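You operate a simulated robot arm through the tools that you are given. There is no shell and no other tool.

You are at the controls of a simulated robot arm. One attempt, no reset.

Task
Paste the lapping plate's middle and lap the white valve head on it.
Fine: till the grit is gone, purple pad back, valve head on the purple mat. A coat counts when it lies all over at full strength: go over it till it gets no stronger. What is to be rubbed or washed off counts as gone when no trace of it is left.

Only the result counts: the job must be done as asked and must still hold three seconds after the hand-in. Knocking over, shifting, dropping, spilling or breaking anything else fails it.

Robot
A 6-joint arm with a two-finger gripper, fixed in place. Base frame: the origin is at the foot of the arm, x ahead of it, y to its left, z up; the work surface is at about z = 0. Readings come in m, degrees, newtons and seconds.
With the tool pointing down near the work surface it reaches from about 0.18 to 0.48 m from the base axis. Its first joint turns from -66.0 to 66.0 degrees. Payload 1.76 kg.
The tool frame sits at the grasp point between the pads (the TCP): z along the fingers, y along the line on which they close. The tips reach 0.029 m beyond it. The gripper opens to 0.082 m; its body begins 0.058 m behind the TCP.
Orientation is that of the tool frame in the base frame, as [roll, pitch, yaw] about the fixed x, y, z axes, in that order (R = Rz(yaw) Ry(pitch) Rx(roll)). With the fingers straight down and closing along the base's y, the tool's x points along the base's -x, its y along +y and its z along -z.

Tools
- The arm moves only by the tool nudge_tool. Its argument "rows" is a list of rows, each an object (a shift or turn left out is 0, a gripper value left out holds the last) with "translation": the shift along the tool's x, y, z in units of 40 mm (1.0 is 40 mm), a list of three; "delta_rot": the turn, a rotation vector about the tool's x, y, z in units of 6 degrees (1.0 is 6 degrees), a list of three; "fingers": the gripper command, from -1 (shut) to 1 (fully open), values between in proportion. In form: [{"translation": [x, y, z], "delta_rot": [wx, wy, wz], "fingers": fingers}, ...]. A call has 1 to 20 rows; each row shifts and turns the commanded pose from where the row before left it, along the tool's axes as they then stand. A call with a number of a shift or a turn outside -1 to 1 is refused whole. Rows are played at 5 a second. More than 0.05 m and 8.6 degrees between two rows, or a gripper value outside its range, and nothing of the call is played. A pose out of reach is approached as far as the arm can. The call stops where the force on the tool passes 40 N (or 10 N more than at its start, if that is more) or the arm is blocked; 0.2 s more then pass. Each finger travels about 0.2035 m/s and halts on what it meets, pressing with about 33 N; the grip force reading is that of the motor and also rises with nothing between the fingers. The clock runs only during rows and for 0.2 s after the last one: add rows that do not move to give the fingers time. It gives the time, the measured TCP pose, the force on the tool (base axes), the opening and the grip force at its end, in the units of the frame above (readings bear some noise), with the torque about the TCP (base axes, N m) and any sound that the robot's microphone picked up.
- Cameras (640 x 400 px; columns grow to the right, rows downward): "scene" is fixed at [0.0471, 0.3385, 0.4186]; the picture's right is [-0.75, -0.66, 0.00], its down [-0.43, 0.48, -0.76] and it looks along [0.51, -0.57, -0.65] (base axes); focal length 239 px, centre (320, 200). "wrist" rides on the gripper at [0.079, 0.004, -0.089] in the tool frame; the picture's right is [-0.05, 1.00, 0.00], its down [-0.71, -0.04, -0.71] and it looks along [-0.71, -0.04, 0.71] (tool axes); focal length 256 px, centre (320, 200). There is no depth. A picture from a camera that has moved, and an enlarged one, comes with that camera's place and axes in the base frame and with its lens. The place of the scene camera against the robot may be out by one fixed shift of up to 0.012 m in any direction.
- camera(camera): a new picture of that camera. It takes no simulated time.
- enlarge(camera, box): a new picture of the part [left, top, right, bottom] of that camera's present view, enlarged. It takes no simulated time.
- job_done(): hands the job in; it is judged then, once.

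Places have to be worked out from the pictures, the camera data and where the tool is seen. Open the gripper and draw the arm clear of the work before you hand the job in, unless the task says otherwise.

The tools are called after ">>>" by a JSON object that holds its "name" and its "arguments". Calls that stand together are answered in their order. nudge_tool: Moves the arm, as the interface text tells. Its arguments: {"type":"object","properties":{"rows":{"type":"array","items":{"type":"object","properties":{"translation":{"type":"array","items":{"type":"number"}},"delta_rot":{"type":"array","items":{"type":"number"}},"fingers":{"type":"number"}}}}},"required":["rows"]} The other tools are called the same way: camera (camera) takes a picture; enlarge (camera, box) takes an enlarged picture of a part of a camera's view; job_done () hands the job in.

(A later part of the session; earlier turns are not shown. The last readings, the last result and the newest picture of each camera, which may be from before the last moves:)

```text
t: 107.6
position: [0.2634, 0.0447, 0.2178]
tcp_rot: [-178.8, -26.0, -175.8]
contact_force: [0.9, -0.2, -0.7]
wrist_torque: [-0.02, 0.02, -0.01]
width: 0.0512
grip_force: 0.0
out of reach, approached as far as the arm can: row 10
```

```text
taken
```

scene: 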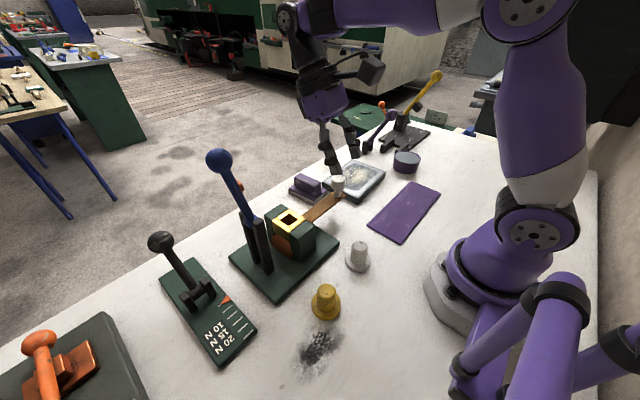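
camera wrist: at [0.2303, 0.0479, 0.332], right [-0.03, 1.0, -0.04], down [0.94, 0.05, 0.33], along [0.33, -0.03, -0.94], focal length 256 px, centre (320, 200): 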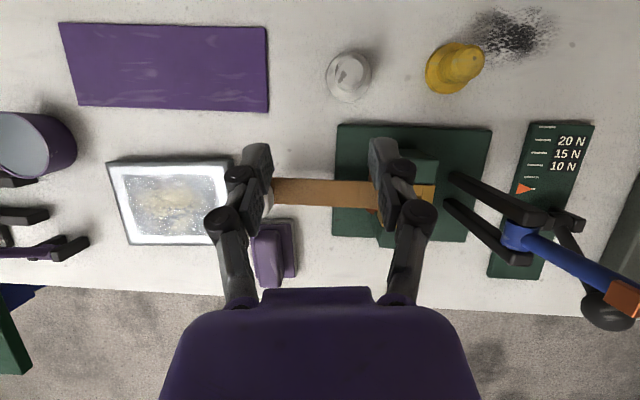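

>>> {"name": "enlarge", "arguments": {"camera": "wrist", "box": [290, 20, 410, 120]}}

>>> {"name": "enlarge", "arguments": {"camera": "wrist", "box": [0, 100, 260, 260]}}

```text
4.00 times, centred on (350, 70) of wrist
camera zoom: at [0.2303, 0.0479, 0.332], right [-0.03, 1.0, -0.04], down [0.94, 0.05, 0.33], along [0.33, -0.03, -0.94], focal length 1024 px, centre (200, 720)
```

zoom: 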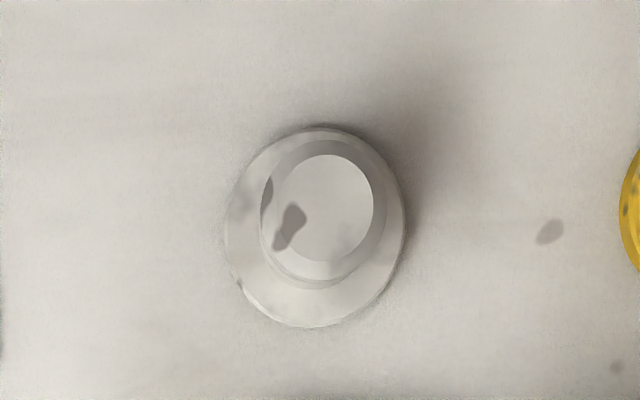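

```text
2.46 times, centred on (130, 180) of wrist
camera zoom: at [0.2303, 0.0479, 0.332], right [-0.03, 1.0, -0.04], down [0.94, 0.05, 0.33], along [0.33, -0.03, -0.94], focal length 630 px, centre (788, 249)
```

zoom: 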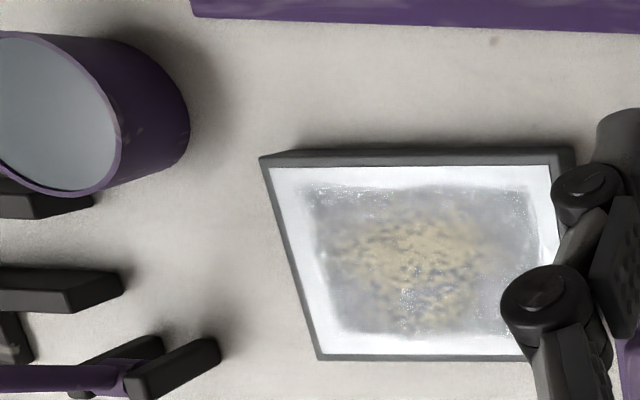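

>>> {"name": "enlarge", "arguments": {"camera": "wrist", "box": [100, 150, 240, 255]}}

>>> {"name": "enlarge", "arguments": {"camera": "wrist", "box": [115, 165, 180, 245]}}

```text
3.81 times, centred on (170, 202) of wrist
camera zoom: at [0.2303, 0.0479, 0.332], right [-0.03, 1.0, -0.04], down [0.94, 0.05, 0.33], along [0.33, -0.03, -0.94], focal length 975 px, centre (891, 190)
```

zoom: 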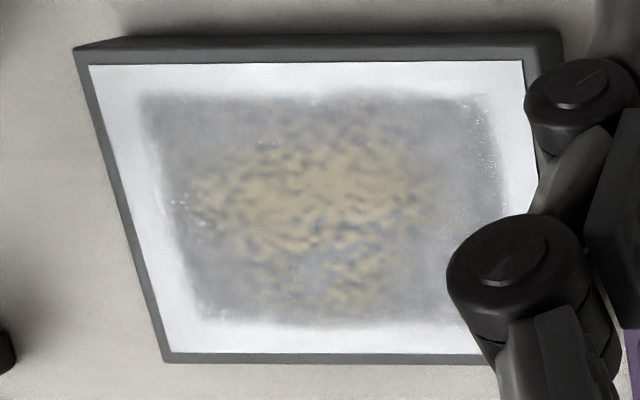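

```text
5.00 times, centred on (148, 205) of wrist
camera zoom: at [0.2303, 0.0479, 0.332], right [-0.03, 1.0, -0.04], down [0.94, 0.05, 0.33], along [0.33, -0.03, -0.94], focal length 1280 px, centre (1182, 175)
```

zoom: 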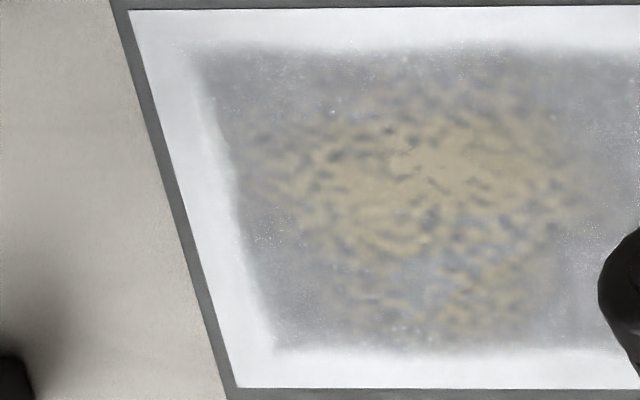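

The white valve head measures at about [0.194, 0.065], flange 51 mm, stem about 31 mm and 57 mm tall; the coat rectangle is x 0.312–0.401, y -0.217 to -0.094. I'll level the tool again and move inward.

>>> {"name": "nudge_tool", "arguments": {"rows": [{"delta_rot": [0, -1, 0], "fingers": 0.6}, {"delta_rot": [0, -1, 0]}, {"delta_rot": [0, -1, 0]}, {"delta_rot": [0, -1, 0]}, {}]}}

```text
t: 108.8
position: [0.2634, 0.0445, 0.2173]
tcp_rot: [-178.9, -2.1, -175.4]
contact_force: [0.5, 0.7, 0.0]
wrist_torque: [0.02, 0.02, 0.0]
width: 0.0655
grip_force: 0.1
```

>>> {"name": "nudge_tool", "arguments": {"rows": [{"delta_rot": [-0.18, -0.35, 0]}, {"translation": [0.55, 0.2, 0]}, {"translation": [0.55, 0.2, 0]}, {"translation": [0, 0, 0.5]}, {"translation": [0, 0, 0.5]}, {"translation": [0, 0, 0.5]}, {}]}}

>>> {"name": "camera", "arguments": {"camera": "scene"}}

```text
t: 110.4
position: [0.2192, 0.0565, 0.1571]
tcp_rot: [-179.9, 0.3, -175.2]
contact_force: [-0.2, 0.6, 0.2]
wrist_torque: [0.0, -0.02, -0.03]
width: 0.0657
grip_force: 0.0
```

```text
taken
```

scene: 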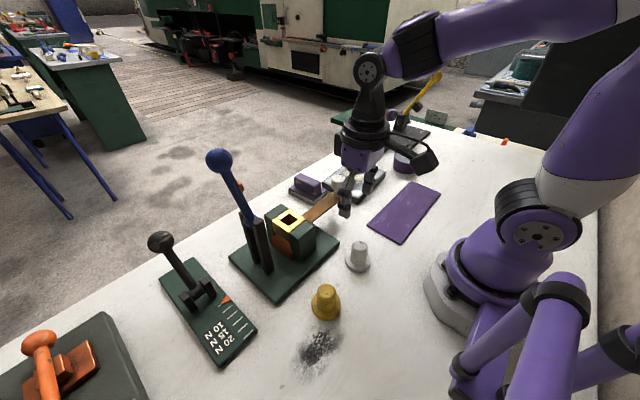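

>>> {"name": "nudge_tool", "arguments": {"rows": [{"translation": [0.3, 0.13, 0]}, {"translation": [0.3, 0.13, 0]}, {"translation": [0, 0, 0.45]}, {"translation": [0, 0, 0.45]}, {}]}}

>>> {"name": "enlarge", "arguments": {"camera": "scene", "box": [290, 170, 430, 290]}}

>>> {"name": "camera", "arguments": {"camera": "wrist"}}

```text
t: 111.6
position: [0.1973, 0.0634, 0.1202]
tcp_rot: [-180.0, 0.1, -175.3]
contact_force: [-0.4, -0.4, -0.1]
wrist_torque: [0.0, 0.04, -0.01]
width: 0.0656
grip_force: 0.0
```

```text
3.33 times, centred on (360, 230) of scene
camera zoom: at [0.0471, 0.3385, 0.4186], right [-0.75, -0.66, 0.0], down [-0.43, 0.48, -0.76], along [0.51, -0.57, -0.65], focal length 796 px, centre (187, 100)
```

zoom: 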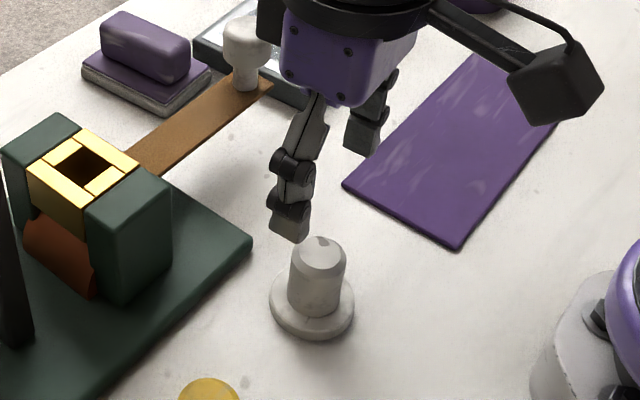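

```text
taken
camera wrist: at [0.1169, 0.061, 0.209], right [-0.03, 1.0, 0.0], down [0.7, 0.02, 0.71], along [0.71, 0.02, -0.71], focal length 256 px, centre (320, 200)
```

wrist: 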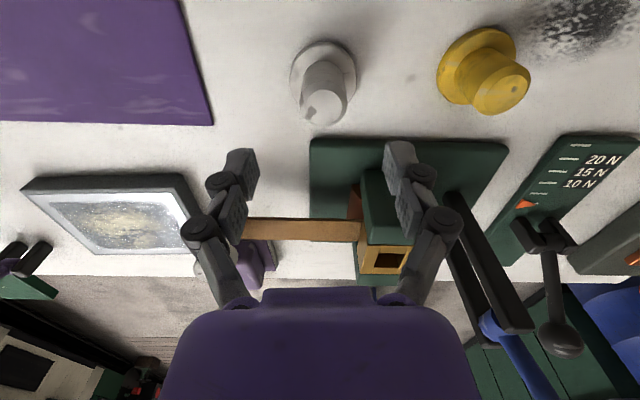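

>>> {"name": "enlarge", "arguments": {"camera": "wrist", "box": [260, 20, 400, 140]}}

```text
3.33 times, centred on (330, 80) of wrist
camera zoom: at [0.1169, 0.061, 0.209], right [-0.03, 1.0, 0.0], down [0.7, 0.02, 0.71], along [0.71, 0.02, -0.71], focal length 853 px, centre (287, 600)
```

zoom: 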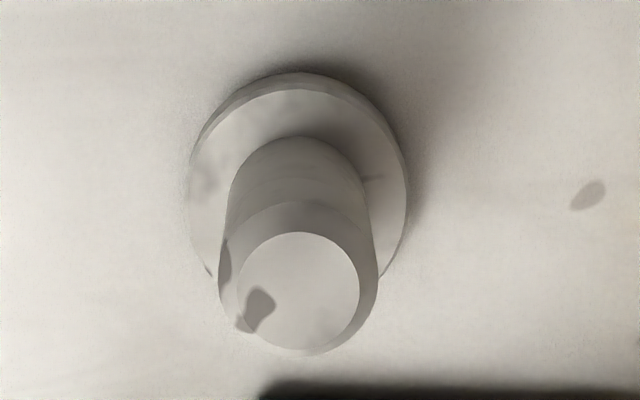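

Two views agree on about [0.190, 0.065]. I'll shift there and descend to TCP z≈0.049 with the tips safely above the flange.

>>> {"name": "nudge_tool", "arguments": {"rows": [{"translation": [0.185, 0.05, 0]}, {"translation": [0, 0, 0.4]}, {"translation": [0, 0, 0.4]}, {"translation": [0, 0, 0.4]}, {"translation": [0, 0, 0.3]}, {"translation": [0, 0, 0.2]}, {"translation": [0, 0, 0.05]}, {}]}}

>>> {"name": "enlarge", "arguments": {"camera": "scene", "box": [310, 200, 410, 290]}}

>>> {"name": "camera", "arguments": {"camera": "wrist"}}

```text
t: 113.4
position: [0.1874, 0.0654, 0.0497]
tcp_rot: [-179.9, 0.1, -175.4]
contact_force: [0.7, -0.1, -0.5]
wrist_torque: [0.01, 0.02, 0.01]
width: 0.0655
grip_force: 0.0
```

```text
4.44 times, centred on (360, 245) of scene
camera zoom: at [0.0471, 0.3385, 0.4186], right [-0.75, -0.66, 0.0], down [-0.43, 0.48, -0.76], along [0.51, -0.57, -0.65], focal length 1061 px, centre (142, 0)
```

zoom: 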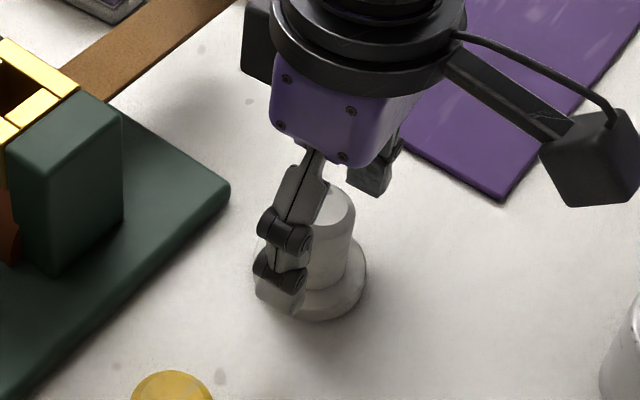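

```text
taken
camera wrist: at [0.1074, 0.0629, 0.1388], right [-0.03, 1.0, 0.0], down [0.7, 0.02, 0.71], along [0.71, 0.02, -0.7], focal length 256 px, centre (320, 200)
```

wrist: 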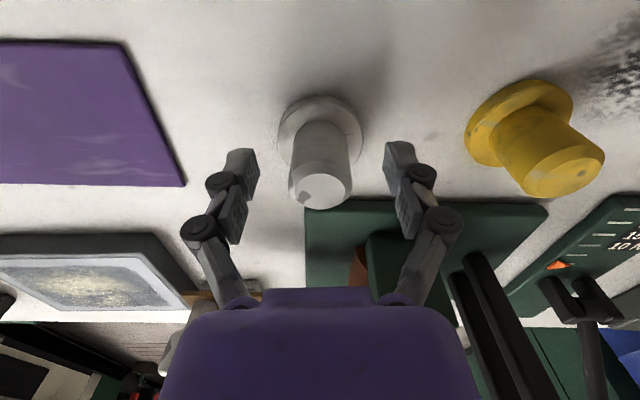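

The stem is centred between the fingers; it is about 3 mm toward the base. I'll shift that and close.

>>> {"name": "nudge_tool", "arguments": {"rows": [{"translation": [0.07, 0.02, 0]}, {}, {"fingers": -1}, {}, {}, {}]}}

>>> {"name": "camera", "arguments": {"camera": "wrist"}}

```text
t: 114.8
position: [0.1861, 0.0663, 0.052]
tcp_rot: [-179.9, 0.2, -175.4]
contact_force: [-2.1, -0.6, 12.8]
wrist_torque: [-0.05, -0.01, 0.05]
width: 0.03
grip_force: 32.9
```

```text
taken
camera wrist: at [0.1047, 0.0637, 0.1396], right [-0.03, 1.0, 0.0], down [0.7, 0.02, 0.71], along [0.71, 0.02, -0.7], focal length 256 px, centre (320, 200)
```

wrist: 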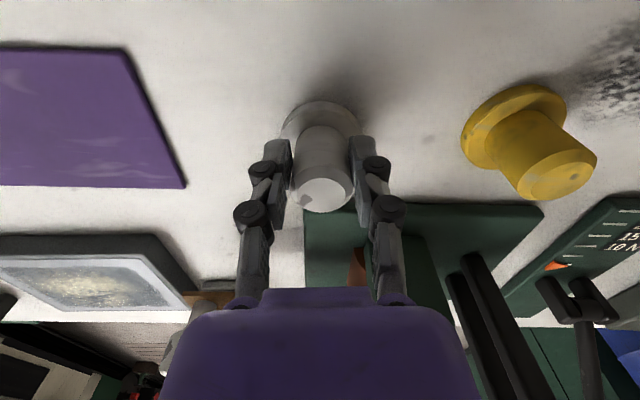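

The stem is gripped (width 0.030). I'll lift, swing over the mat side and around to above the plate's middle.

>>> {"name": "nudge_tool", "arguments": {"rows": [{"translation": [0, 0, -0.1]}, {"translation": [0, 0, -0.4]}, {"translation": [0, 0, -0.6]}, {"translation": [0, 0, -0.6]}, {"translation": [0, 0, -0.3]}, {"translation": [-0.026, -0.74, 0]}, {"translation": [-0.026, -0.74, 0]}, {"translation": [-0.026, -0.74, 0]}, {"translation": [-0.026, -0.74, 0]}, {"translation": [-0.026, -0.74, 0]}, {"translation": [-0.026, -0.74, 0]}, {"translation": [-0.026, -0.74, 0]}, {}]}}

>>> {"name": "camera", "arguments": {"camera": "wrist"}}

>>> {"name": "camera", "arguments": {"camera": "scene"}}

```text
t: 117.6
position: [0.209, -0.1395, 0.1329]
tcp_rot: [-180.0, 0.1, -175.4]
contact_force: [0.3, -0.4, -1.3]
wrist_torque: [0.02, 0.01, -0.03]
width: 0.0301
grip_force: 33.2
```

```text
taken
camera wrist: at [0.1285, -0.1423, 0.2202], right [-0.03, 1.0, 0.0], down [0.7, 0.02, 0.71], along [0.71, 0.02, -0.71], focal length 256 px, centre (320, 200)
```

wrist: 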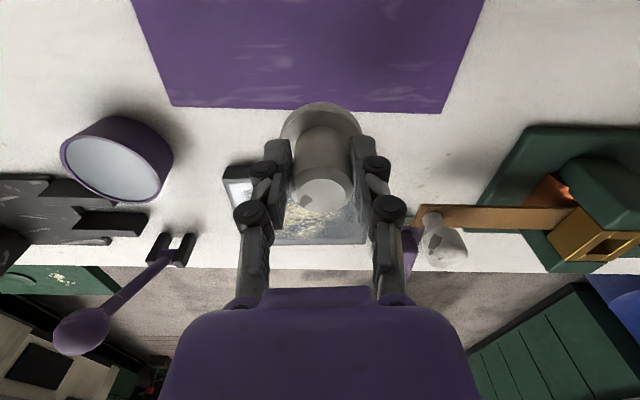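

```text
taken
```

scene: 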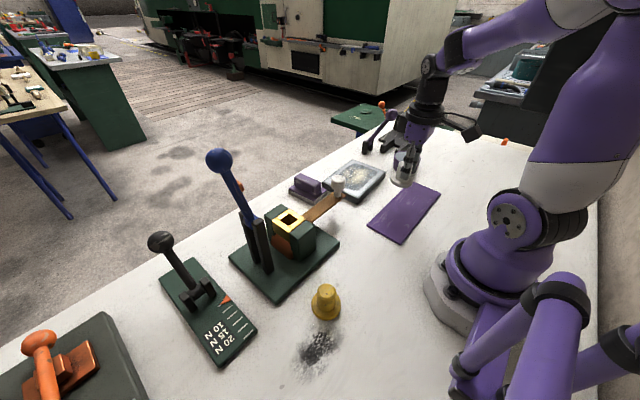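

Valve head is held upright. Moving over the plate's middle and lowering to just above it.

>>> {"name": "nudge_tool", "arguments": {"rows": [{"translation": [-0.726, -0.138, 0]}, {"translation": [-0.726, -0.138, 0]}, {"translation": [-0.726, -0.138, 0]}, {"translation": [-0.726, -0.138, 0]}, {"translation": [-0.726, -0.138, 0]}, {"translation": [0, 0, 0.6]}, {"translation": [0, 0, 0.5]}, {"translation": [0, 0, 0.2]}, {}]}}

>>> {"name": "enlarge", "arguments": {"camera": "scene", "box": [310, 130, 410, 210]}}

```text
t: 119.6
position: [0.3556, -0.1551, 0.0789]
tcp_rot: [-179.8, 0.1, -175.3]
contact_force: [0.0, 0.7, -1.3]
wrist_torque: [0.01, 0.06, -0.03]
width: 0.03
grip_force: 33.8
```

```text
5.00 times, centred on (360, 170) of scene
camera zoom: at [0.0472, 0.3384, 0.4186], right [-0.75, -0.66, 0.0], down [-0.43, 0.48, -0.76], along [0.51, -0.57, -0.65], focal length 1194 px, centre (120, 350)
```

zoom: 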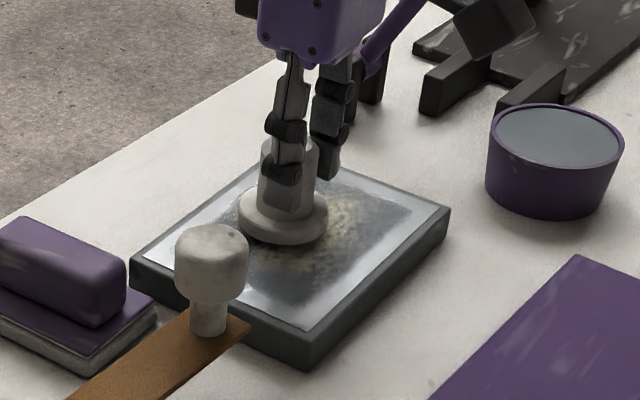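

>>> {"name": "nudge_tool", "arguments": {"rows": [{"translation": [0, 0, 0.025]}, {"translation": [0, 0, 0.025]}, {"translation": [0, 0, 0.025]}, {"translation": [0, 0, 0.0125]}, {}]}}

```text
t: 120.8
position: [0.3544, -0.1551, 0.0764]
tcp_rot: [-179.8, 0.1, -175.3]
contact_force: [0.0, -0.4, -0.6]
wrist_torque: [0.0, 0.01, 0.01]
width: 0.0298
grip_force: 33.1
```

>>> {"name": "nudge_tool", "arguments": {"rows": [{"translation": [0, 0, 0.0125]}, {"translation": [0, 0, 0.0125]}, {"translation": [0, 0, 0.0125]}, {}]}}

```text
t: 121.8
position: [0.3554, -0.1553, 0.0746]
tcp_rot: [-179.9, 0.2, -175.3]
contact_force: [0.9, -0.1, -1.3]
wrist_torque: [0.01, 0.01, 0.04]
width: 0.0299
grip_force: 32.6
```

>>> {"name": "nudge_tool", "arguments": {"rows": [{"translation": [0, 0, 0.0125]}, {"translation": [0, 0, 0.0125]}, {}]}}

```text
t: 122.6
position: [0.354, -0.156, 0.0735]
tcp_rot: [-179.9, 0.1, -175.3]
contact_force: [0.4, -0.1, -2.3]
wrist_torque: [0.02, 0.01, -0.01]
width: 0.0303
grip_force: 32.5
```

>>> {"name": "nudge_tool", "arguments": {"rows": [{"translation": [0, 0, 0.0125]}, {"translation": [0, 0, 0.0125]}, {}]}}

```text
t: 123.4
position: [0.3553, -0.1559, 0.0727]
tcp_rot: [-179.9, 0.3, -175.4]
contact_force: [-7.0, 0.9, 19.3]
wrist_torque: [0.04, 0.16, 0.0]
width: 0.0299
grip_force: 32.9
```

19 N of contact. A short test rub along y first.

>>> {"name": "nudge_tool", "arguments": {"rows": [{"translation": [0, -0.2, -0.008]}, {"translation": [0, -0.25, 0]}, {"translation": [0, 0.25, 0]}, {"translation": [0, 0.25, 0]}, {"translation": [0, 0.25, 0]}, {"translation": [0, 0.2, 0]}, {"translation": [0, -0.25, 0]}, {"translation": [0, -0.25, 0]}, {}]}}

>>> {"name": "enlarge", "arguments": {"camera": "scene", "box": [310, 130, 410, 210]}}

>>> {"name": "camera", "arguments": {"camera": "wrist"}}

```text
t: 125.4
position: [0.3548, -0.1551, 0.0745]
tcp_rot: [-180.0, 0.1, -175.3]
contact_force: [-0.6, 6.0, 15.7]
wrist_torque: [0.26, -0.16, 0.09]
width: 0.0299
grip_force: 33.2
```

```text
5.00 times, centred on (360, 170) of scene
camera zoom: at [0.0471, 0.3385, 0.4186], right [-0.75, -0.66, 0.0], down [-0.43, 0.48, -0.76], along [0.51, -0.57, -0.65], focal length 1194 px, centre (120, 350)
```

zoom: 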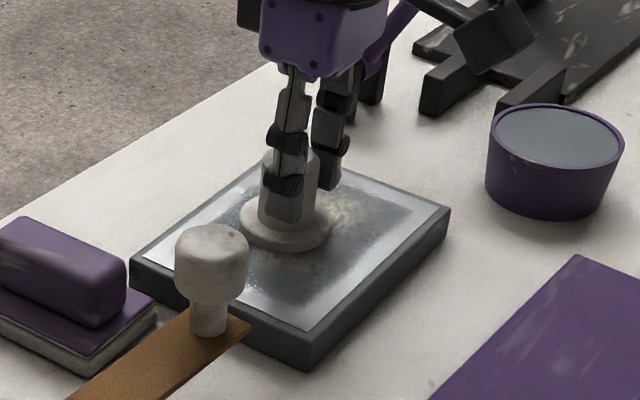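

```text
taken
camera wrist: at [0.2742, -0.1575, 0.1614], right [-0.03, 1.0, 0.0], down [0.7, 0.02, 0.71], along [0.71, 0.02, -0.7], focal length 256 px, centre (320, 200)
```

wrist: 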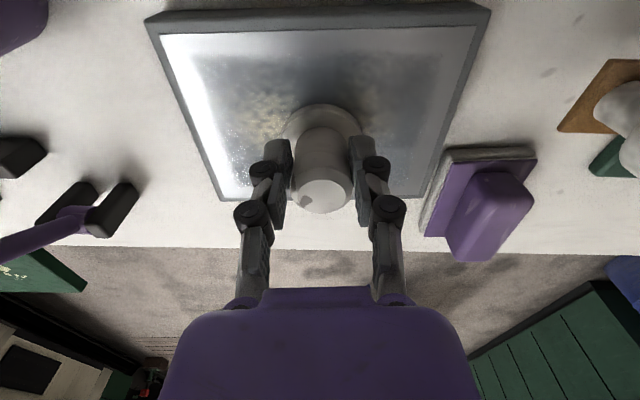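

The yellow grit is going where the valve head rubs, while the grey coat stays. I'll rub the full length of the centre line.

>>> {"name": "nudge_tool", "arguments": {"rows": [{"translation": [0, -0.28, 0]}, {"translation": [0, -0.28, 0]}, {"translation": [0, -0.28, 0]}, {"translation": [0, -0.28, 0]}, {"translation": [0, 0.28, 0]}, {"translation": [0, 0.28, 0]}, {"translation": [0, 0.28, 0]}, {"translation": [0, 0.28, 0]}, {"translation": [0, 0.28, 0]}, {"translation": [0, 0.28, 0]}, {"translation": [0, 0.28, 0]}, {"translation": [0, 0.28, 0]}, {"translation": [0, -0.28, 0]}, {"translation": [0, -0.28, 0]}, {"translation": [0, -0.28, 0]}, {"translation": [0, -0.28, 0]}, {}]}}

>>> {"name": "camera", "arguments": {"camera": "wrist"}}

```text
t: 129.0
position: [0.3552, -0.1547, 0.0734]
tcp_rot: [-179.9, 0.2, -175.2]
contact_force: [-1.5, 7.4, 19.6]
wrist_torque: [0.26, -0.14, 0.13]
width: 0.03
grip_force: 32.5
```

```text
taken
camera wrist: at [0.2751, -0.1578, 0.1611], right [-0.03, 1.0, 0.0], down [0.7, 0.02, 0.71], along [0.71, 0.02, -0.7], focal length 256 px, centre (320, 200)
```

wrist: 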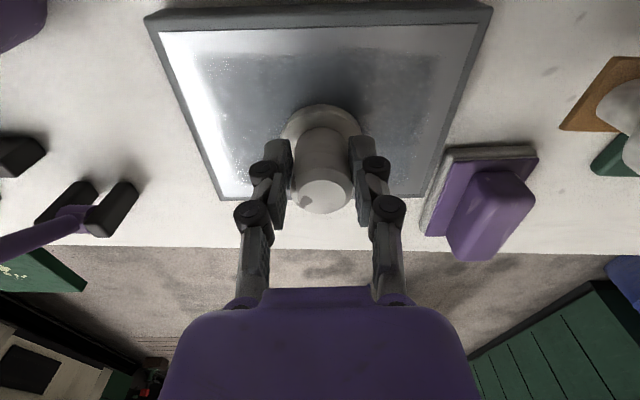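

>>> {"name": "enlarge", "arguments": {"camera": "wrist", "box": [150, 0, 490, 210]}}

>>> {"name": "enlarge", "arguments": {"camera": "scene", "box": [320, 155, 390, 200]}}

```text
1.88 times, centred on (320, 105) of wrist
camera zoom: at [0.2751, -0.1578, 0.1611], right [-0.03, 1.0, 0.0], down [0.7, 0.02, 0.71], along [0.71, 0.02, -0.7], focal length 482 px, centre (320, 379)
```

zoom: 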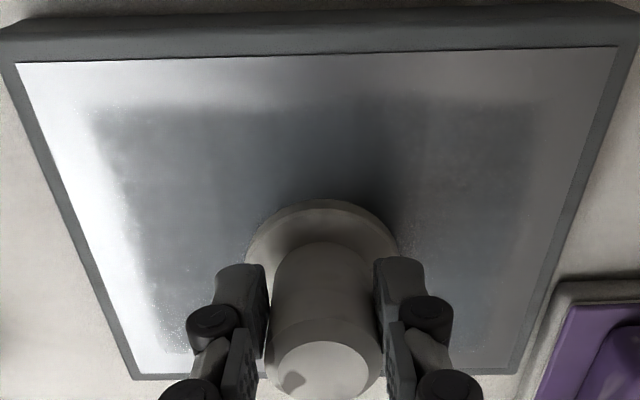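

```text
8.89 times, centred on (355, 178) of scene
camera zoom: at [0.0471, 0.3385, 0.4186], right [-0.75, -0.66, 0.0], down [-0.43, 0.48, -0.76], along [0.51, -0.57, -0.65], focal length 2122 px, centre (9, 400)
```

zoom: 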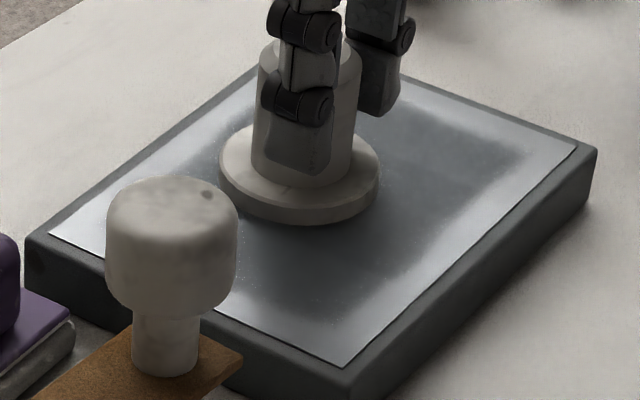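

Nearly all the grit is gone already. I'll continue with passes on the far side to clear any remaining trace.

>>> {"name": "nudge_tool", "arguments": {"rows": [{"translation": [-0.3, 0, 0]}, {"translation": [-0.25, -0.2, 0]}, {"translation": [0, -0.28, 0]}, {"translation": [0, -0.28, 0]}, {"translation": [0, -0.28, 0]}, {"translation": [0, 0.28, 0]}, {"translation": [0, 0.28, 0]}, {"translation": [0, 0.28, 0]}, {"translation": [0, 0.28, 0]}, {"translation": [0, 0.28, 0]}, {"translation": [0, 0.28, 0]}, {"translation": [0, 0.28, 0]}, {"translation": [0, 0.2, 0]}, {"translation": [0, -0.28, 0]}, {"translation": [0, -0.28, 0]}, {"translation": [0, -0.28, 0]}, {"translation": [0, -0.28, 0]}, {}]}}

```text
t: 132.8
position: [0.3766, -0.1532, 0.0719]
tcp_rot: [-180.0, 0.2, -175.3]
contact_force: [-0.2, -1.7, -0.2]
wrist_torque: [-0.02, 0.03, 0.06]
width: 0.0299
grip_force: 32.5
```

Contact was lost along the way; pressing down again in small steps.

>>> {"name": "nudge_tool", "arguments": {"rows": [{"translation": [0, 0, 0.0125]}, {"translation": [0, 0, 0.0125]}, {}]}}

```text
t: 133.6
position: [0.377, -0.1536, 0.0726]
tcp_rot: [-179.9, 0.3, -175.4]
contact_force: [1.8, -1.7, 8.2]
wrist_torque: [-0.05, 0.08, 0.05]
width: 0.0301
grip_force: 32.7
```

>>> {"name": "nudge_tool", "arguments": {"rows": [{"translation": [0, -0.2, 0.01]}, {"translation": [0, -0.28, 0]}, {"translation": [0, -0.28, 0]}, {"translation": [0, -0.28, 0]}, {"translation": [0, 0.28, 0]}, {"translation": [0, 0.28, 0]}, {"translation": [0, 0.28, 0]}, {"translation": [0, 0.28, 0]}, {"translation": [0, 0.28, 0]}, {"translation": [0, 0.28, 0]}, {"translation": [0, 0.28, 0]}, {"translation": [0, 0.2, 0]}, {"translation": [0, -0.28, 0]}, {"translation": [0, -0.28, 0]}, {"translation": [0, -0.28, 0]}, {"translation": [0, -0.28, 0]}, {}]}}

>>> {"name": "enlarge", "arguments": {"camera": "wrist", "box": [150, 0, 490, 210]}}

```text
t: 137.2
position: [0.3758, -0.1537, 0.0727]
tcp_rot: [-179.8, 0.2, -175.3]
contact_force: [-1.3, 5.0, 12.6]
wrist_torque: [0.14, -0.17, 0.11]
width: 0.0297
grip_force: 33.5
```

```text
1.88 times, centred on (320, 105) of wrist
camera zoom: at [0.296, -0.1562, 0.1603], right [-0.03, 1.0, 0.0], down [0.71, 0.02, 0.71], along [0.71, 0.02, -0.71], focal length 482 px, centre (320, 379)
```

zoom: 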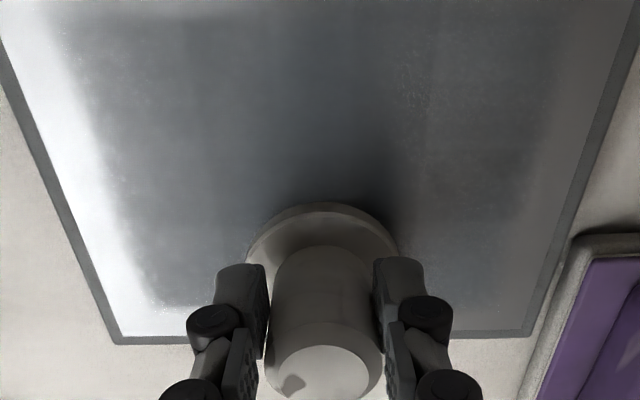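

Far side looks clean. Now the near side of the middle.

>>> {"name": "nudge_tool", "arguments": {"rows": [{"translation": [0.28, 0, 0]}, {"translation": [0.28, 0, 0]}, {"translation": [0.28, 0, 0]}, {"translation": [0.24, 0, 0]}, {"translation": [0, -0.2, 0]}, {"translation": [0, -0.28, 0]}, {"translation": [0, -0.28, 0]}, {"translation": [0, -0.28, 0]}, {"translation": [0, 0.28, 0]}, {"translation": [0, 0.28, 0]}, {"translation": [0, 0.28, 0]}, {"translation": [0, 0.28, 0]}, {}]}}

```text
t: 140.0
position: [0.3341, -0.1542, 0.0727]
tcp_rot: [-179.8, 0.3, -175.3]
contact_force: [0.9, -10.5, 26.5]
wrist_torque: [-0.33, -0.22, -0.01]
width: 0.03
grip_force: 33.0
```

>>> {"name": "nudge_tool", "arguments": {"rows": [{"translation": [0, 0.25, -0.008]}, {"translation": [0, 0.28, 0]}, {"translation": [0, 0.28, 0]}, {"translation": [0, 0.25, 0]}, {"translation": [0, -0.28, 0]}, {"translation": [0, -0.28, 0]}, {"translation": [0, -0.28, 0]}, {"translation": [0, -0.28, 0]}, {"translation": [0, -0.28, 0]}, {"translation": [0, -0.28, 0]}, {"translation": [0, -0.28, 0]}, {"translation": [0, 0.28, 0]}, {"translation": [0, 0.28, 0]}, {"translation": [0, 0.28, 0]}, {}]}}

>>> {"name": "enlarge", "arguments": {"camera": "wrist", "box": [150, 0, 490, 210]}}

>>> {"name": "enlarge", "arguments": {"camera": "scene", "box": [320, 155, 390, 200]}}

```text
t: 143.2
position: [0.3344, -0.1554, 0.0717]
tcp_rot: [180.0, 0.1, -175.3]
contact_force: [-0.1, -0.6, -2.4]
wrist_torque: [0.02, 0.03, 0.03]
width: 0.0295
grip_force: 32.4
```

```text
1.88 times, centred on (320, 105) of wrist
camera zoom: at [0.2538, -0.1584, 0.1606], right [-0.03, 1.0, 0.0], down [0.7, 0.02, 0.71], along [0.71, 0.02, -0.7], focal length 482 px, centre (320, 379)
```

zoom: 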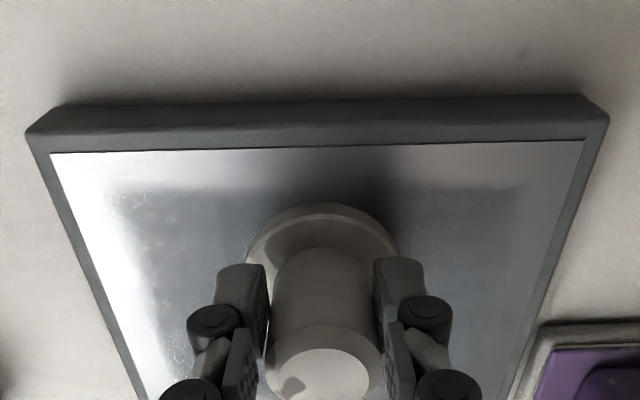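

```text
8.89 times, centred on (355, 178) of scene
camera zoom: at [0.0471, 0.3385, 0.4186], right [-0.75, -0.66, 0.0], down [-0.43, 0.48, -0.76], along [0.51, -0.57, -0.65], focal length 2122 px, centre (9, 400)
```

zoom: 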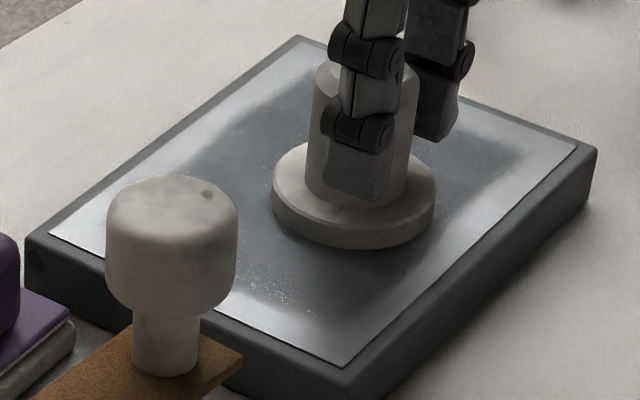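

Contact ended again near the end of that stroke. I'll lift off and inspect the plate.

>>> {"name": "nudge_tool", "arguments": {"rows": [{"translation": [0, 0, -0.3]}, {"translation": [0, 0, -0.6]}, {"translation": [0, 0, -0.8]}, {"translation": [0.8, 0, 0]}, {"translation": [0.8, 0, 0]}, {"translation": [0.8, 0, 0]}, {"translation": [0.5, 0, 0]}, {}]}}

>>> {"name": "camera", "arguments": {"camera": "wrist"}}

>>> {"name": "enlarge", "arguments": {"camera": "scene", "box": [320, 155, 390, 200]}}

```text
t: 145.0
position: [0.2195, -0.166, 0.1388]
tcp_rot: [-179.8, 0.2, -175.3]
contact_force: [0.7, 0.7, -1.4]
wrist_torque: [-0.02, -0.02, 0.0]
width: 0.0297
grip_force: 33.2
```

```text
taken
camera wrist: at [0.1387, -0.1686, 0.2273], right [-0.03, 1.0, 0.0], down [0.7, 0.02, 0.71], along [0.71, 0.02, -0.71], focal length 256 px, centre (320, 200)
```

wrist: 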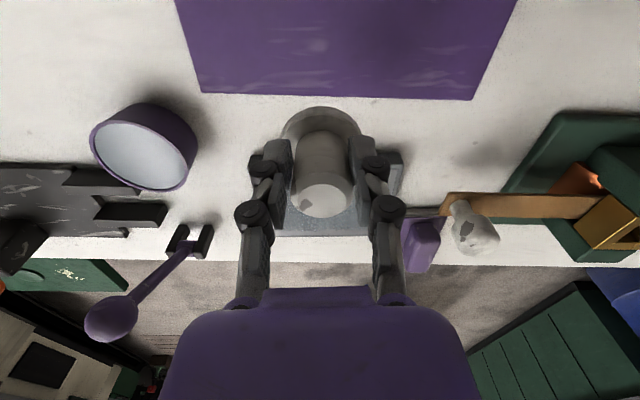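

```text
8.89 times, centred on (355, 178) of scene
camera zoom: at [0.0471, 0.3385, 0.4187], right [-0.75, -0.66, 0.0], down [-0.43, 0.48, -0.76], along [0.51, -0.57, -0.65], focal length 2122 px, centre (9, 400)
```

zoom: 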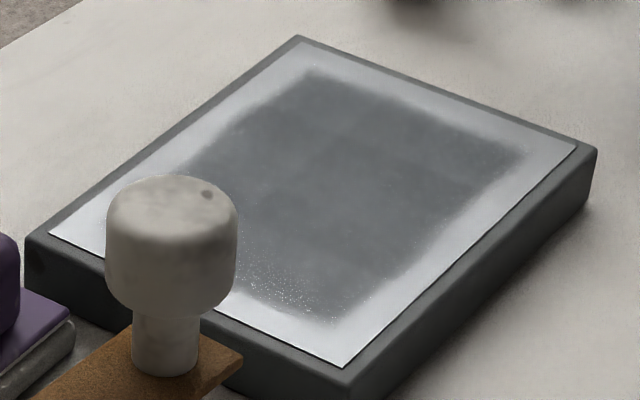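

>>> {"name": "enlarge", "arguments": {"camera": "scene", "box": [340, 175, 370, 197]}}

>>> {"name": "enlarge", "arguments": {"camera": "scene", "box": [340, 160, 385, 185]}}

```text
16.00 times, centred on (355, 186) of scene
camera zoom: at [0.0471, 0.3385, 0.4187], right [-0.75, -0.66, 0.0], down [-0.43, 0.48, -0.76], along [0.51, -0.57, -0.65], focal length 3820 px, centre (-240, 424)
```

zoom: 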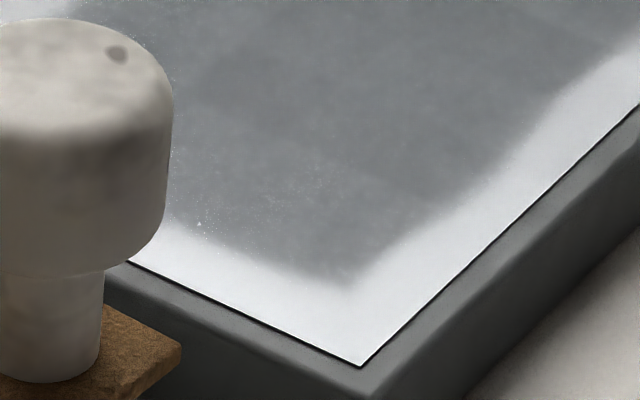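

```text
14.22 times, centred on (362, 172) of scene
camera zoom: at [0.0471, 0.3385, 0.4187], right [-0.75, -0.66, 0.0], down [-0.43, 0.48, -0.76], along [0.51, -0.57, -0.65], focal length 3396 px, centre (-284, 591)
```

zoom: 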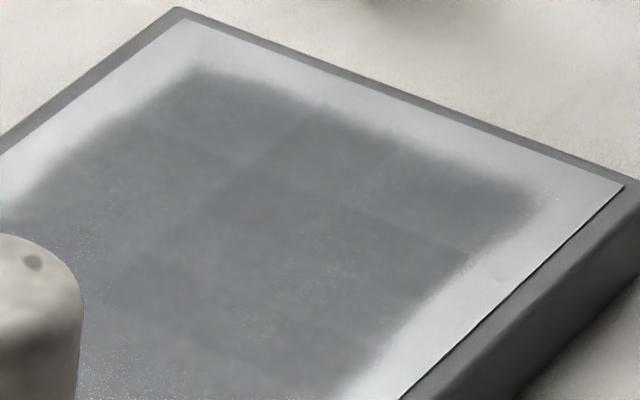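

The grit looks gone and the specks are render noise, but I see faint tile-like shade differences. I'll get a steeper wrist view of the plate, as I did earlier, to judge properly.

>>> {"name": "nudge_tool", "arguments": {"rows": [{"translation": [0, 0, -0.95]}, {"translation": [0, 0, -0.95]}, {"translation": [-0.255, 0.66, 0]}, {"translation": [-0.255, 0.66, 0]}, {"translation": [-0.255, 0.66, 0]}, {"translation": [-0.255, 0.66, 0]}, {"translation": [-0.255, 0.66, 0]}, {"delta_rot": [0, 1, 0]}, {"delta_rot": [0, 1, 0]}, {"delta_rot": [0, 1, 0]}, {"delta_rot": [0, 0.9, 0]}, {}]}}

>>> {"name": "camera", "arguments": {"camera": "wrist"}}

>>> {"name": "enlarge", "arguments": {"camera": "wrist", "box": [130, 130, 290, 260]}}

```text
t: 147.6
position: [0.2498, 0.0113, 0.2047]
tcp_rot: [178.9, -20.2, -175.3]
contact_force: [0.3, 0.6, -1.2]
wrist_torque: [0.0, 0.03, 0.06]
width: 0.0294
grip_force: 32.7
out of reach, approached as far as the arm can: row 10, 11
```

```text
taken
camera wrist: at [0.2048, 0.0091, 0.3153], right [-0.03, 1.0, 0.0], down [0.91, 0.02, 0.42], along [0.42, 0.01, -0.91], focal length 256 px, centre (320, 200)
```

wrist: 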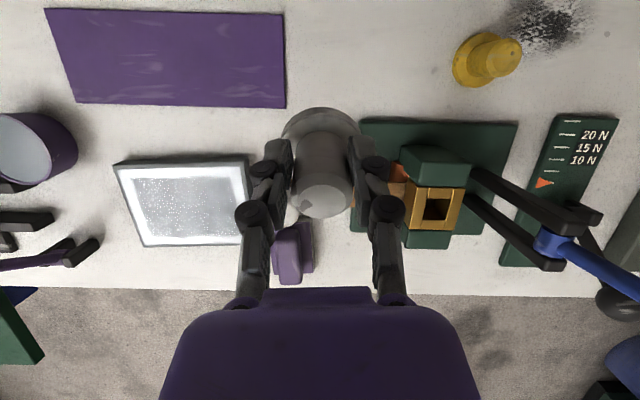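

```text
3.08 times, centred on (210, 195) of wrist
camera zoom: at [0.2048, 0.0091, 0.3153], right [-0.03, 1.0, 0.0], down [0.91, 0.02, 0.42], along [0.42, 0.01, -0.91], focal length 788 px, centre (658, 215)
```

zoom: 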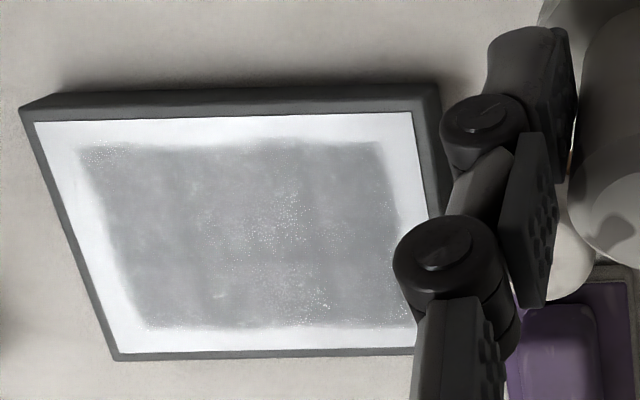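

>>> {"name": "enlarge", "arguments": {"camera": "wrist", "box": [140, 160, 240, 245]}}

>>> {"name": "enlarge", "arguments": {"camera": "scene", "box": [330, 158, 388, 198]}}

```text
4.71 times, centred on (190, 202) of wrist
camera zoom: at [0.2048, 0.0091, 0.3153], right [-0.03, 1.0, 0.0], down [0.91, 0.02, 0.42], along [0.42, 0.01, -0.91], focal length 1205 px, centre (932, 188)
```

zoom: 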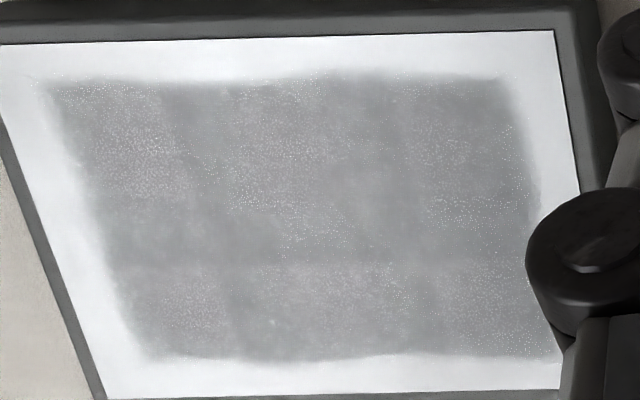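

```text
10.00 times, centred on (359, 178) of scene
camera zoom: at [0.0471, 0.3385, 0.4186], right [-0.75, -0.66, 0.0], down [-0.43, 0.48, -0.76], along [0.51, -0.57, -0.65], focal length 2388 px, centre (-70, 420)
```

zoom: 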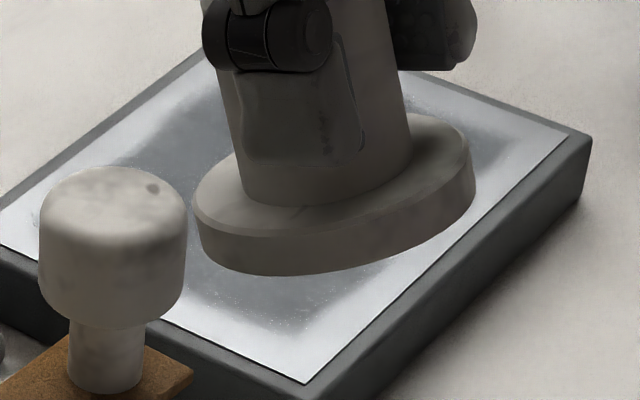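

The coat looks even with faint light, grainy patches that might be a last trace of grit. I'll level the tool, go back and lap more with steady contact.

>>> {"name": "nudge_tool", "arguments": {"rows": [{"delta_rot": [0, -1, 0]}, {"delta_rot": [0, -1, 0]}, {"delta_rot": [0, -1, 0]}, {"delta_rot": [0.18, -0.37, 0]}, {}]}}

```text
t: 148.8
position: [0.2483, 0.0097, 0.205]
tcp_rot: [-179.9, 0.1, -175.6]
contact_force: [0.3, -0.1, -1.3]
wrist_torque: [-0.02, 0.02, 0.0]
width: 0.0298
grip_force: 33.1
```

>>> {"name": "nudge_tool", "arguments": {"rows": [{"translation": [0.053, -0.8, 0]}, {"translation": [0.053, -0.8, 0]}, {"translation": [0.053, -0.8, 0]}, {"translation": [0.053, -0.8, 0]}, {"translation": [0.053, -0.8, 0]}, {"translation": [-0.84, -0.115, 0]}, {"translation": [-0.84, -0.115, 0]}, {"translation": [-0.84, -0.115, 0]}, {"translation": [0, 0, 0.75]}, {"translation": [0, 0, 0.75]}, {"translation": [0, 0, 0.75]}, {"translation": [0, 0, 0.6]}, {"translation": [0, 0, 0.3]}, {}]}}

```text
t: 151.8
position: [0.3525, -0.1563, 0.0786]
tcp_rot: [-179.9, 0.2, -175.5]
contact_force: [0.0, 0.2, -2.0]
wrist_torque: [0.03, 0.01, 0.04]
width: 0.0269
grip_force: 33.6
```

The grip width shrank to 0.0269, so the stem may have shifted between the fingers; checking with the camera.

>>> {"name": "camera", "arguments": {"camera": "wrist"}}

>>> {"name": "enlarge", "arguments": {"camera": "wrist", "box": [220, 80, 420, 230]}}

>>> {"name": "enlarge", "arguments": {"camera": "scene", "box": [310, 130, 410, 210]}}

```text
taken
camera wrist: at [0.2717, -0.1597, 0.1674], right [-0.02, 1.0, 0.0], down [0.71, 0.02, 0.71], along [0.71, 0.02, -0.71], focal length 256 px, centre (320, 200)
```

wrist: 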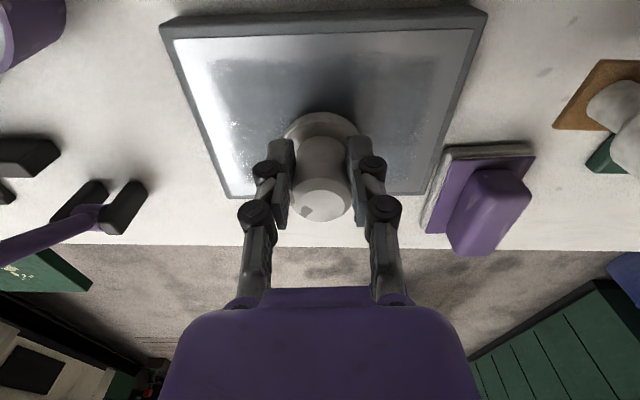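

```text
2.67 times, centred on (320, 155) of wrist
camera zoom: at [0.2717, -0.1597, 0.1674], right [-0.02, 1.0, 0.0], down [0.71, 0.02, 0.71], along [0.71, 0.02, -0.71], focal length 683 px, centre (320, 320)
```

zoom: 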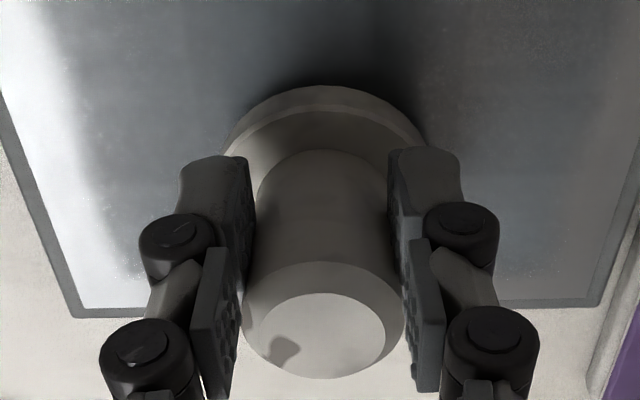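

```text
5.00 times, centred on (360, 170) of scene
camera zoom: at [0.0472, 0.3384, 0.4186], right [-0.75, -0.66, 0.0], down [-0.43, 0.48, -0.76], along [0.51, -0.57, -0.65], focal length 1194 px, centre (120, 350)
```

zoom: 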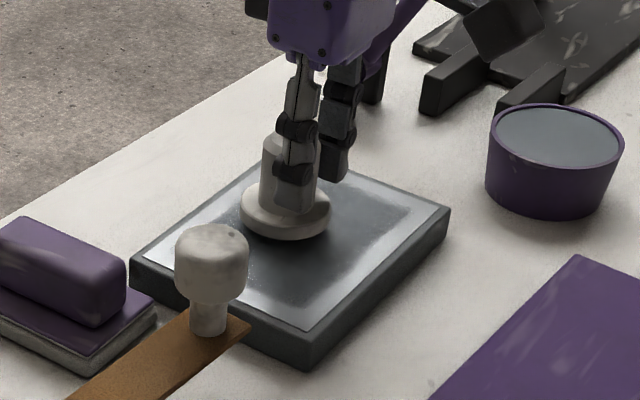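

The stem has crept toward the far side of the finger pads. I'll set the valve head down on the plate, regrip it centred.

>>> {"name": "nudge_tool", "arguments": {"rows": [{"translation": [0, 0, 0.05]}, {"translation": [0, 0, 0.05]}, {"translation": [0, 0, 0.025]}, {}]}}

```text
t: 152.8
position: [0.3513, -0.1563, 0.0751]
tcp_rot: [-179.9, 0.1, -175.6]
contact_force: [0.2, 0.8, -1.7]
wrist_torque: [0.0, 0.05, 0.01]
width: 0.027
grip_force: 32.7
```

>>> {"name": "nudge_tool", "arguments": {"rows": [{"translation": [0, 0, 0.02]}, {"translation": [0, 0, 0.02]}, {"translation": [0, 0, 0.02]}, {}]}}

```text
t: 153.8
position: [0.3525, -0.1576, 0.072]
tcp_rot: [-179.9, 0.0, -175.6]
contact_force: [0.0, -0.6, -0.9]
wrist_torque: [0.01, 0.01, -0.03]
width: 0.0268
grip_force: 32.9
```

>>> {"name": "nudge_tool", "arguments": {"rows": [{"translation": [0, 0, 0.0125]}, {"translation": [0, 0, 0.0125]}, {}]}}

```text
t: 154.6
position: [0.3516, -0.1568, 0.0728]
tcp_rot: [-179.9, 0.2, -175.8]
contact_force: [-3.8, -1.2, 12.2]
wrist_torque: [-0.15, -0.25, -0.06]
width: 0.0267
grip_force: 33.0
```

>>> {"name": "nudge_tool", "arguments": {"rows": [{"translation": [0, 0, -0.015]}, {"fingers": 0.4}, {}, {}]}}

>>> {"name": "enlarge", "arguments": {"camera": "wrist", "box": [220, 80, 420, 230]}}

>>> {"name": "camera", "arguments": {"camera": "wrist"}}

```text
t: 155.6
position: [0.3519, -0.1569, 0.0714]
tcp_rot: [-179.8, 0.1, -175.5]
contact_force: [0.2, -0.2, -0.3]
wrist_torque: [-0.01, 0.0, -0.01]
width: 0.0575
grip_force: 0.0
```

```text
2.67 times, centred on (320, 155) of wrist
camera zoom: at [0.2721, -0.1585, 0.1599], right [-0.02, 1.0, 0.0], down [0.71, 0.02, 0.71], along [0.71, 0.02, -0.71], focal length 683 px, centre (320, 320)
```

zoom: 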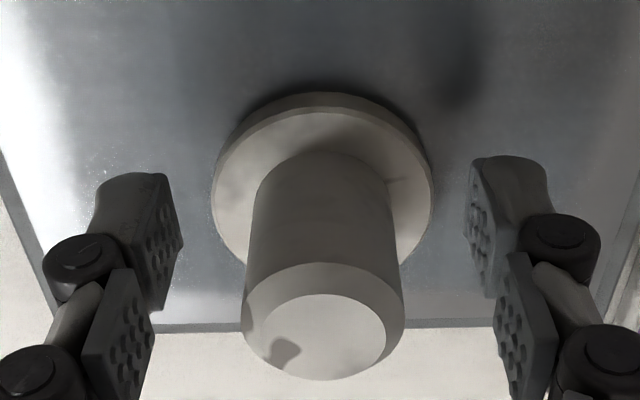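

```text
taken
camera wrist: at [0.2721, -0.1585, 0.1599], right [-0.02, 1.0, 0.0], down [0.71, 0.02, 0.71], along [0.71, 0.02, -0.71], focal length 256 px, centre (320, 200)
```

wrist: 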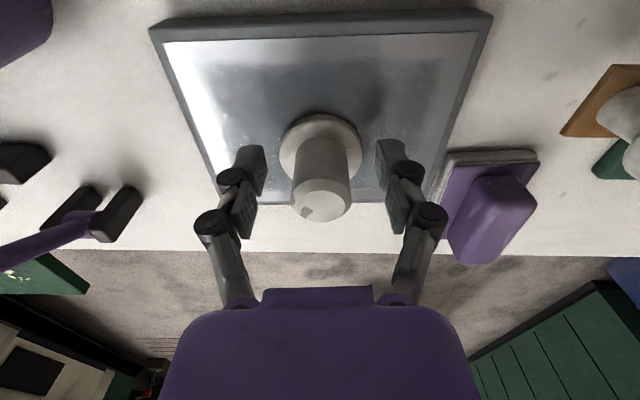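

The valve head stands upright on the plate with its stem about 6 mm farther out than the grip centre. Shifting and regripping.

>>> {"name": "nudge_tool", "arguments": {"rows": [{"translation": [-0.15, 0.02, 0]}, {}, {"fingers": -1}, {}, {}, {}]}}

>>> {"name": "enlarge", "arguments": {"camera": "wrist", "box": [220, 80, 420, 230]}}

```text
t: 157.0
position: [0.3588, -0.1551, 0.0719]
tcp_rot: [-179.7, 0.3, -175.7]
contact_force: [-0.8, -2.6, 15.9]
wrist_torque: [-0.03, -0.19, -0.06]
width: 0.0307
grip_force: 32.6
```

```text
2.67 times, centred on (320, 155) of wrist
camera zoom: at [0.2785, -0.1573, 0.1605], right [-0.02, 1.0, 0.0], down [0.7, 0.02, 0.71], along [0.71, 0.01, -0.7], focal length 683 px, centre (320, 320)
```

zoom: 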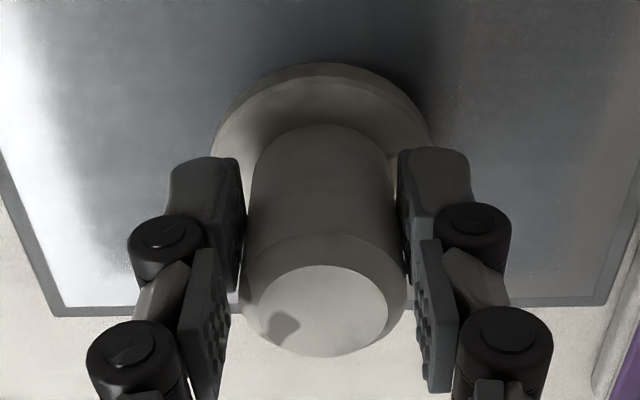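

Centred grip now (0.0307), pressing 16 N. Lapping along the centre line again.

>>> {"name": "nudge_tool", "arguments": {"rows": [{"translation": [0, -0.28, 0]}, {"translation": [0, -0.28, 0]}, {"translation": [0, -0.28, 0]}, {"translation": [0, -0.3, 0]}, {"translation": [0, 0.28, 0]}, {"translation": [0, 0.28, 0]}, {"translation": [0, 0.28, 0]}, {"translation": [0, 0.28, 0]}, {"translation": [0, 0.28, 0]}, {"translation": [0, 0.28, 0]}, {"translation": [0, 0.28, 0]}, {"translation": [0, 0.3, 0]}, {}]}}

```text
t: 159.8
position: [0.3525, -0.1098, 0.0711]
tcp_rot: [-179.9, 0.0, -175.6]
contact_force: [0.9, -1.2, 0.4]
wrist_torque: [-0.02, -0.04, 0.03]
width: 0.0296
grip_force: 32.8
```

>>> {"name": "nudge_tool", "arguments": {"rows": [{"translation": [0, 0, 0.0125]}, {"translation": [0, 0, 0.0125]}, {}]}}

```text
t: 160.6
position: [0.3546, -0.1122, 0.0709]
tcp_rot: [-179.9, 0.0, -175.6]
contact_force: [-5.0, 1.7, 10.6]
wrist_torque: [0.13, 0.04, 0.06]
width: 0.0296
grip_force: 33.4
```

>>> {"name": "nudge_tool", "arguments": {"rows": [{"translation": [0, -0.28, 0.004]}, {"translation": [0, -0.28, 0]}, {"translation": [0, -0.28, 0]}, {"translation": [0, -0.28, 0]}, {"translation": [0, -0.28, 0]}, {"translation": [0, -0.28, 0]}, {"translation": [0, -0.28, 0]}, {"translation": [0, -0.3, 0]}, {}]}}

```text
t: 162.6
position: [0.3625, -0.2012, 0.0712]
tcp_rot: [-179.9, 0.1, -175.6]
contact_force: [-0.3, 4.7, 15.1]
wrist_torque: [0.25, -0.16, 0.09]
width: 0.0286
grip_force: 33.0
```

>>> {"name": "enlarge", "arguments": {"camera": "wrist", "box": [220, 80, 420, 230]}}

>>> {"name": "enlarge", "arguments": {"camera": "scene", "box": [320, 130, 400, 200]}}

```text
2.67 times, centred on (320, 155) of wrist
camera zoom: at [0.2818, -0.2031, 0.1587], right [-0.02, 1.0, 0.0], down [0.71, 0.02, 0.71], along [0.71, 0.02, -0.71], focal length 683 px, centre (320, 320)
```

zoom: 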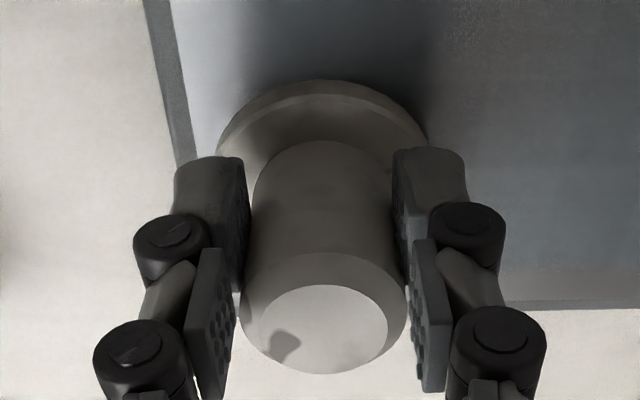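

```text
5.71 times, centred on (360, 165) of scene
camera zoom: at [0.0471, 0.3385, 0.4186], right [-0.75, -0.66, 0.0], down [-0.43, 0.48, -0.76], along [0.51, -0.57, -0.65], focal length 1364 px, centre (91, 400)
```

zoom: 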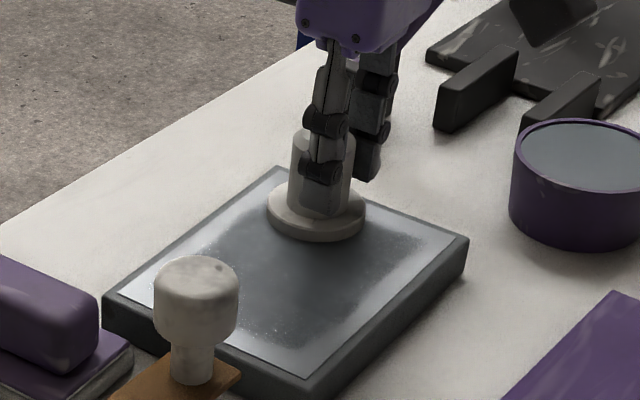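

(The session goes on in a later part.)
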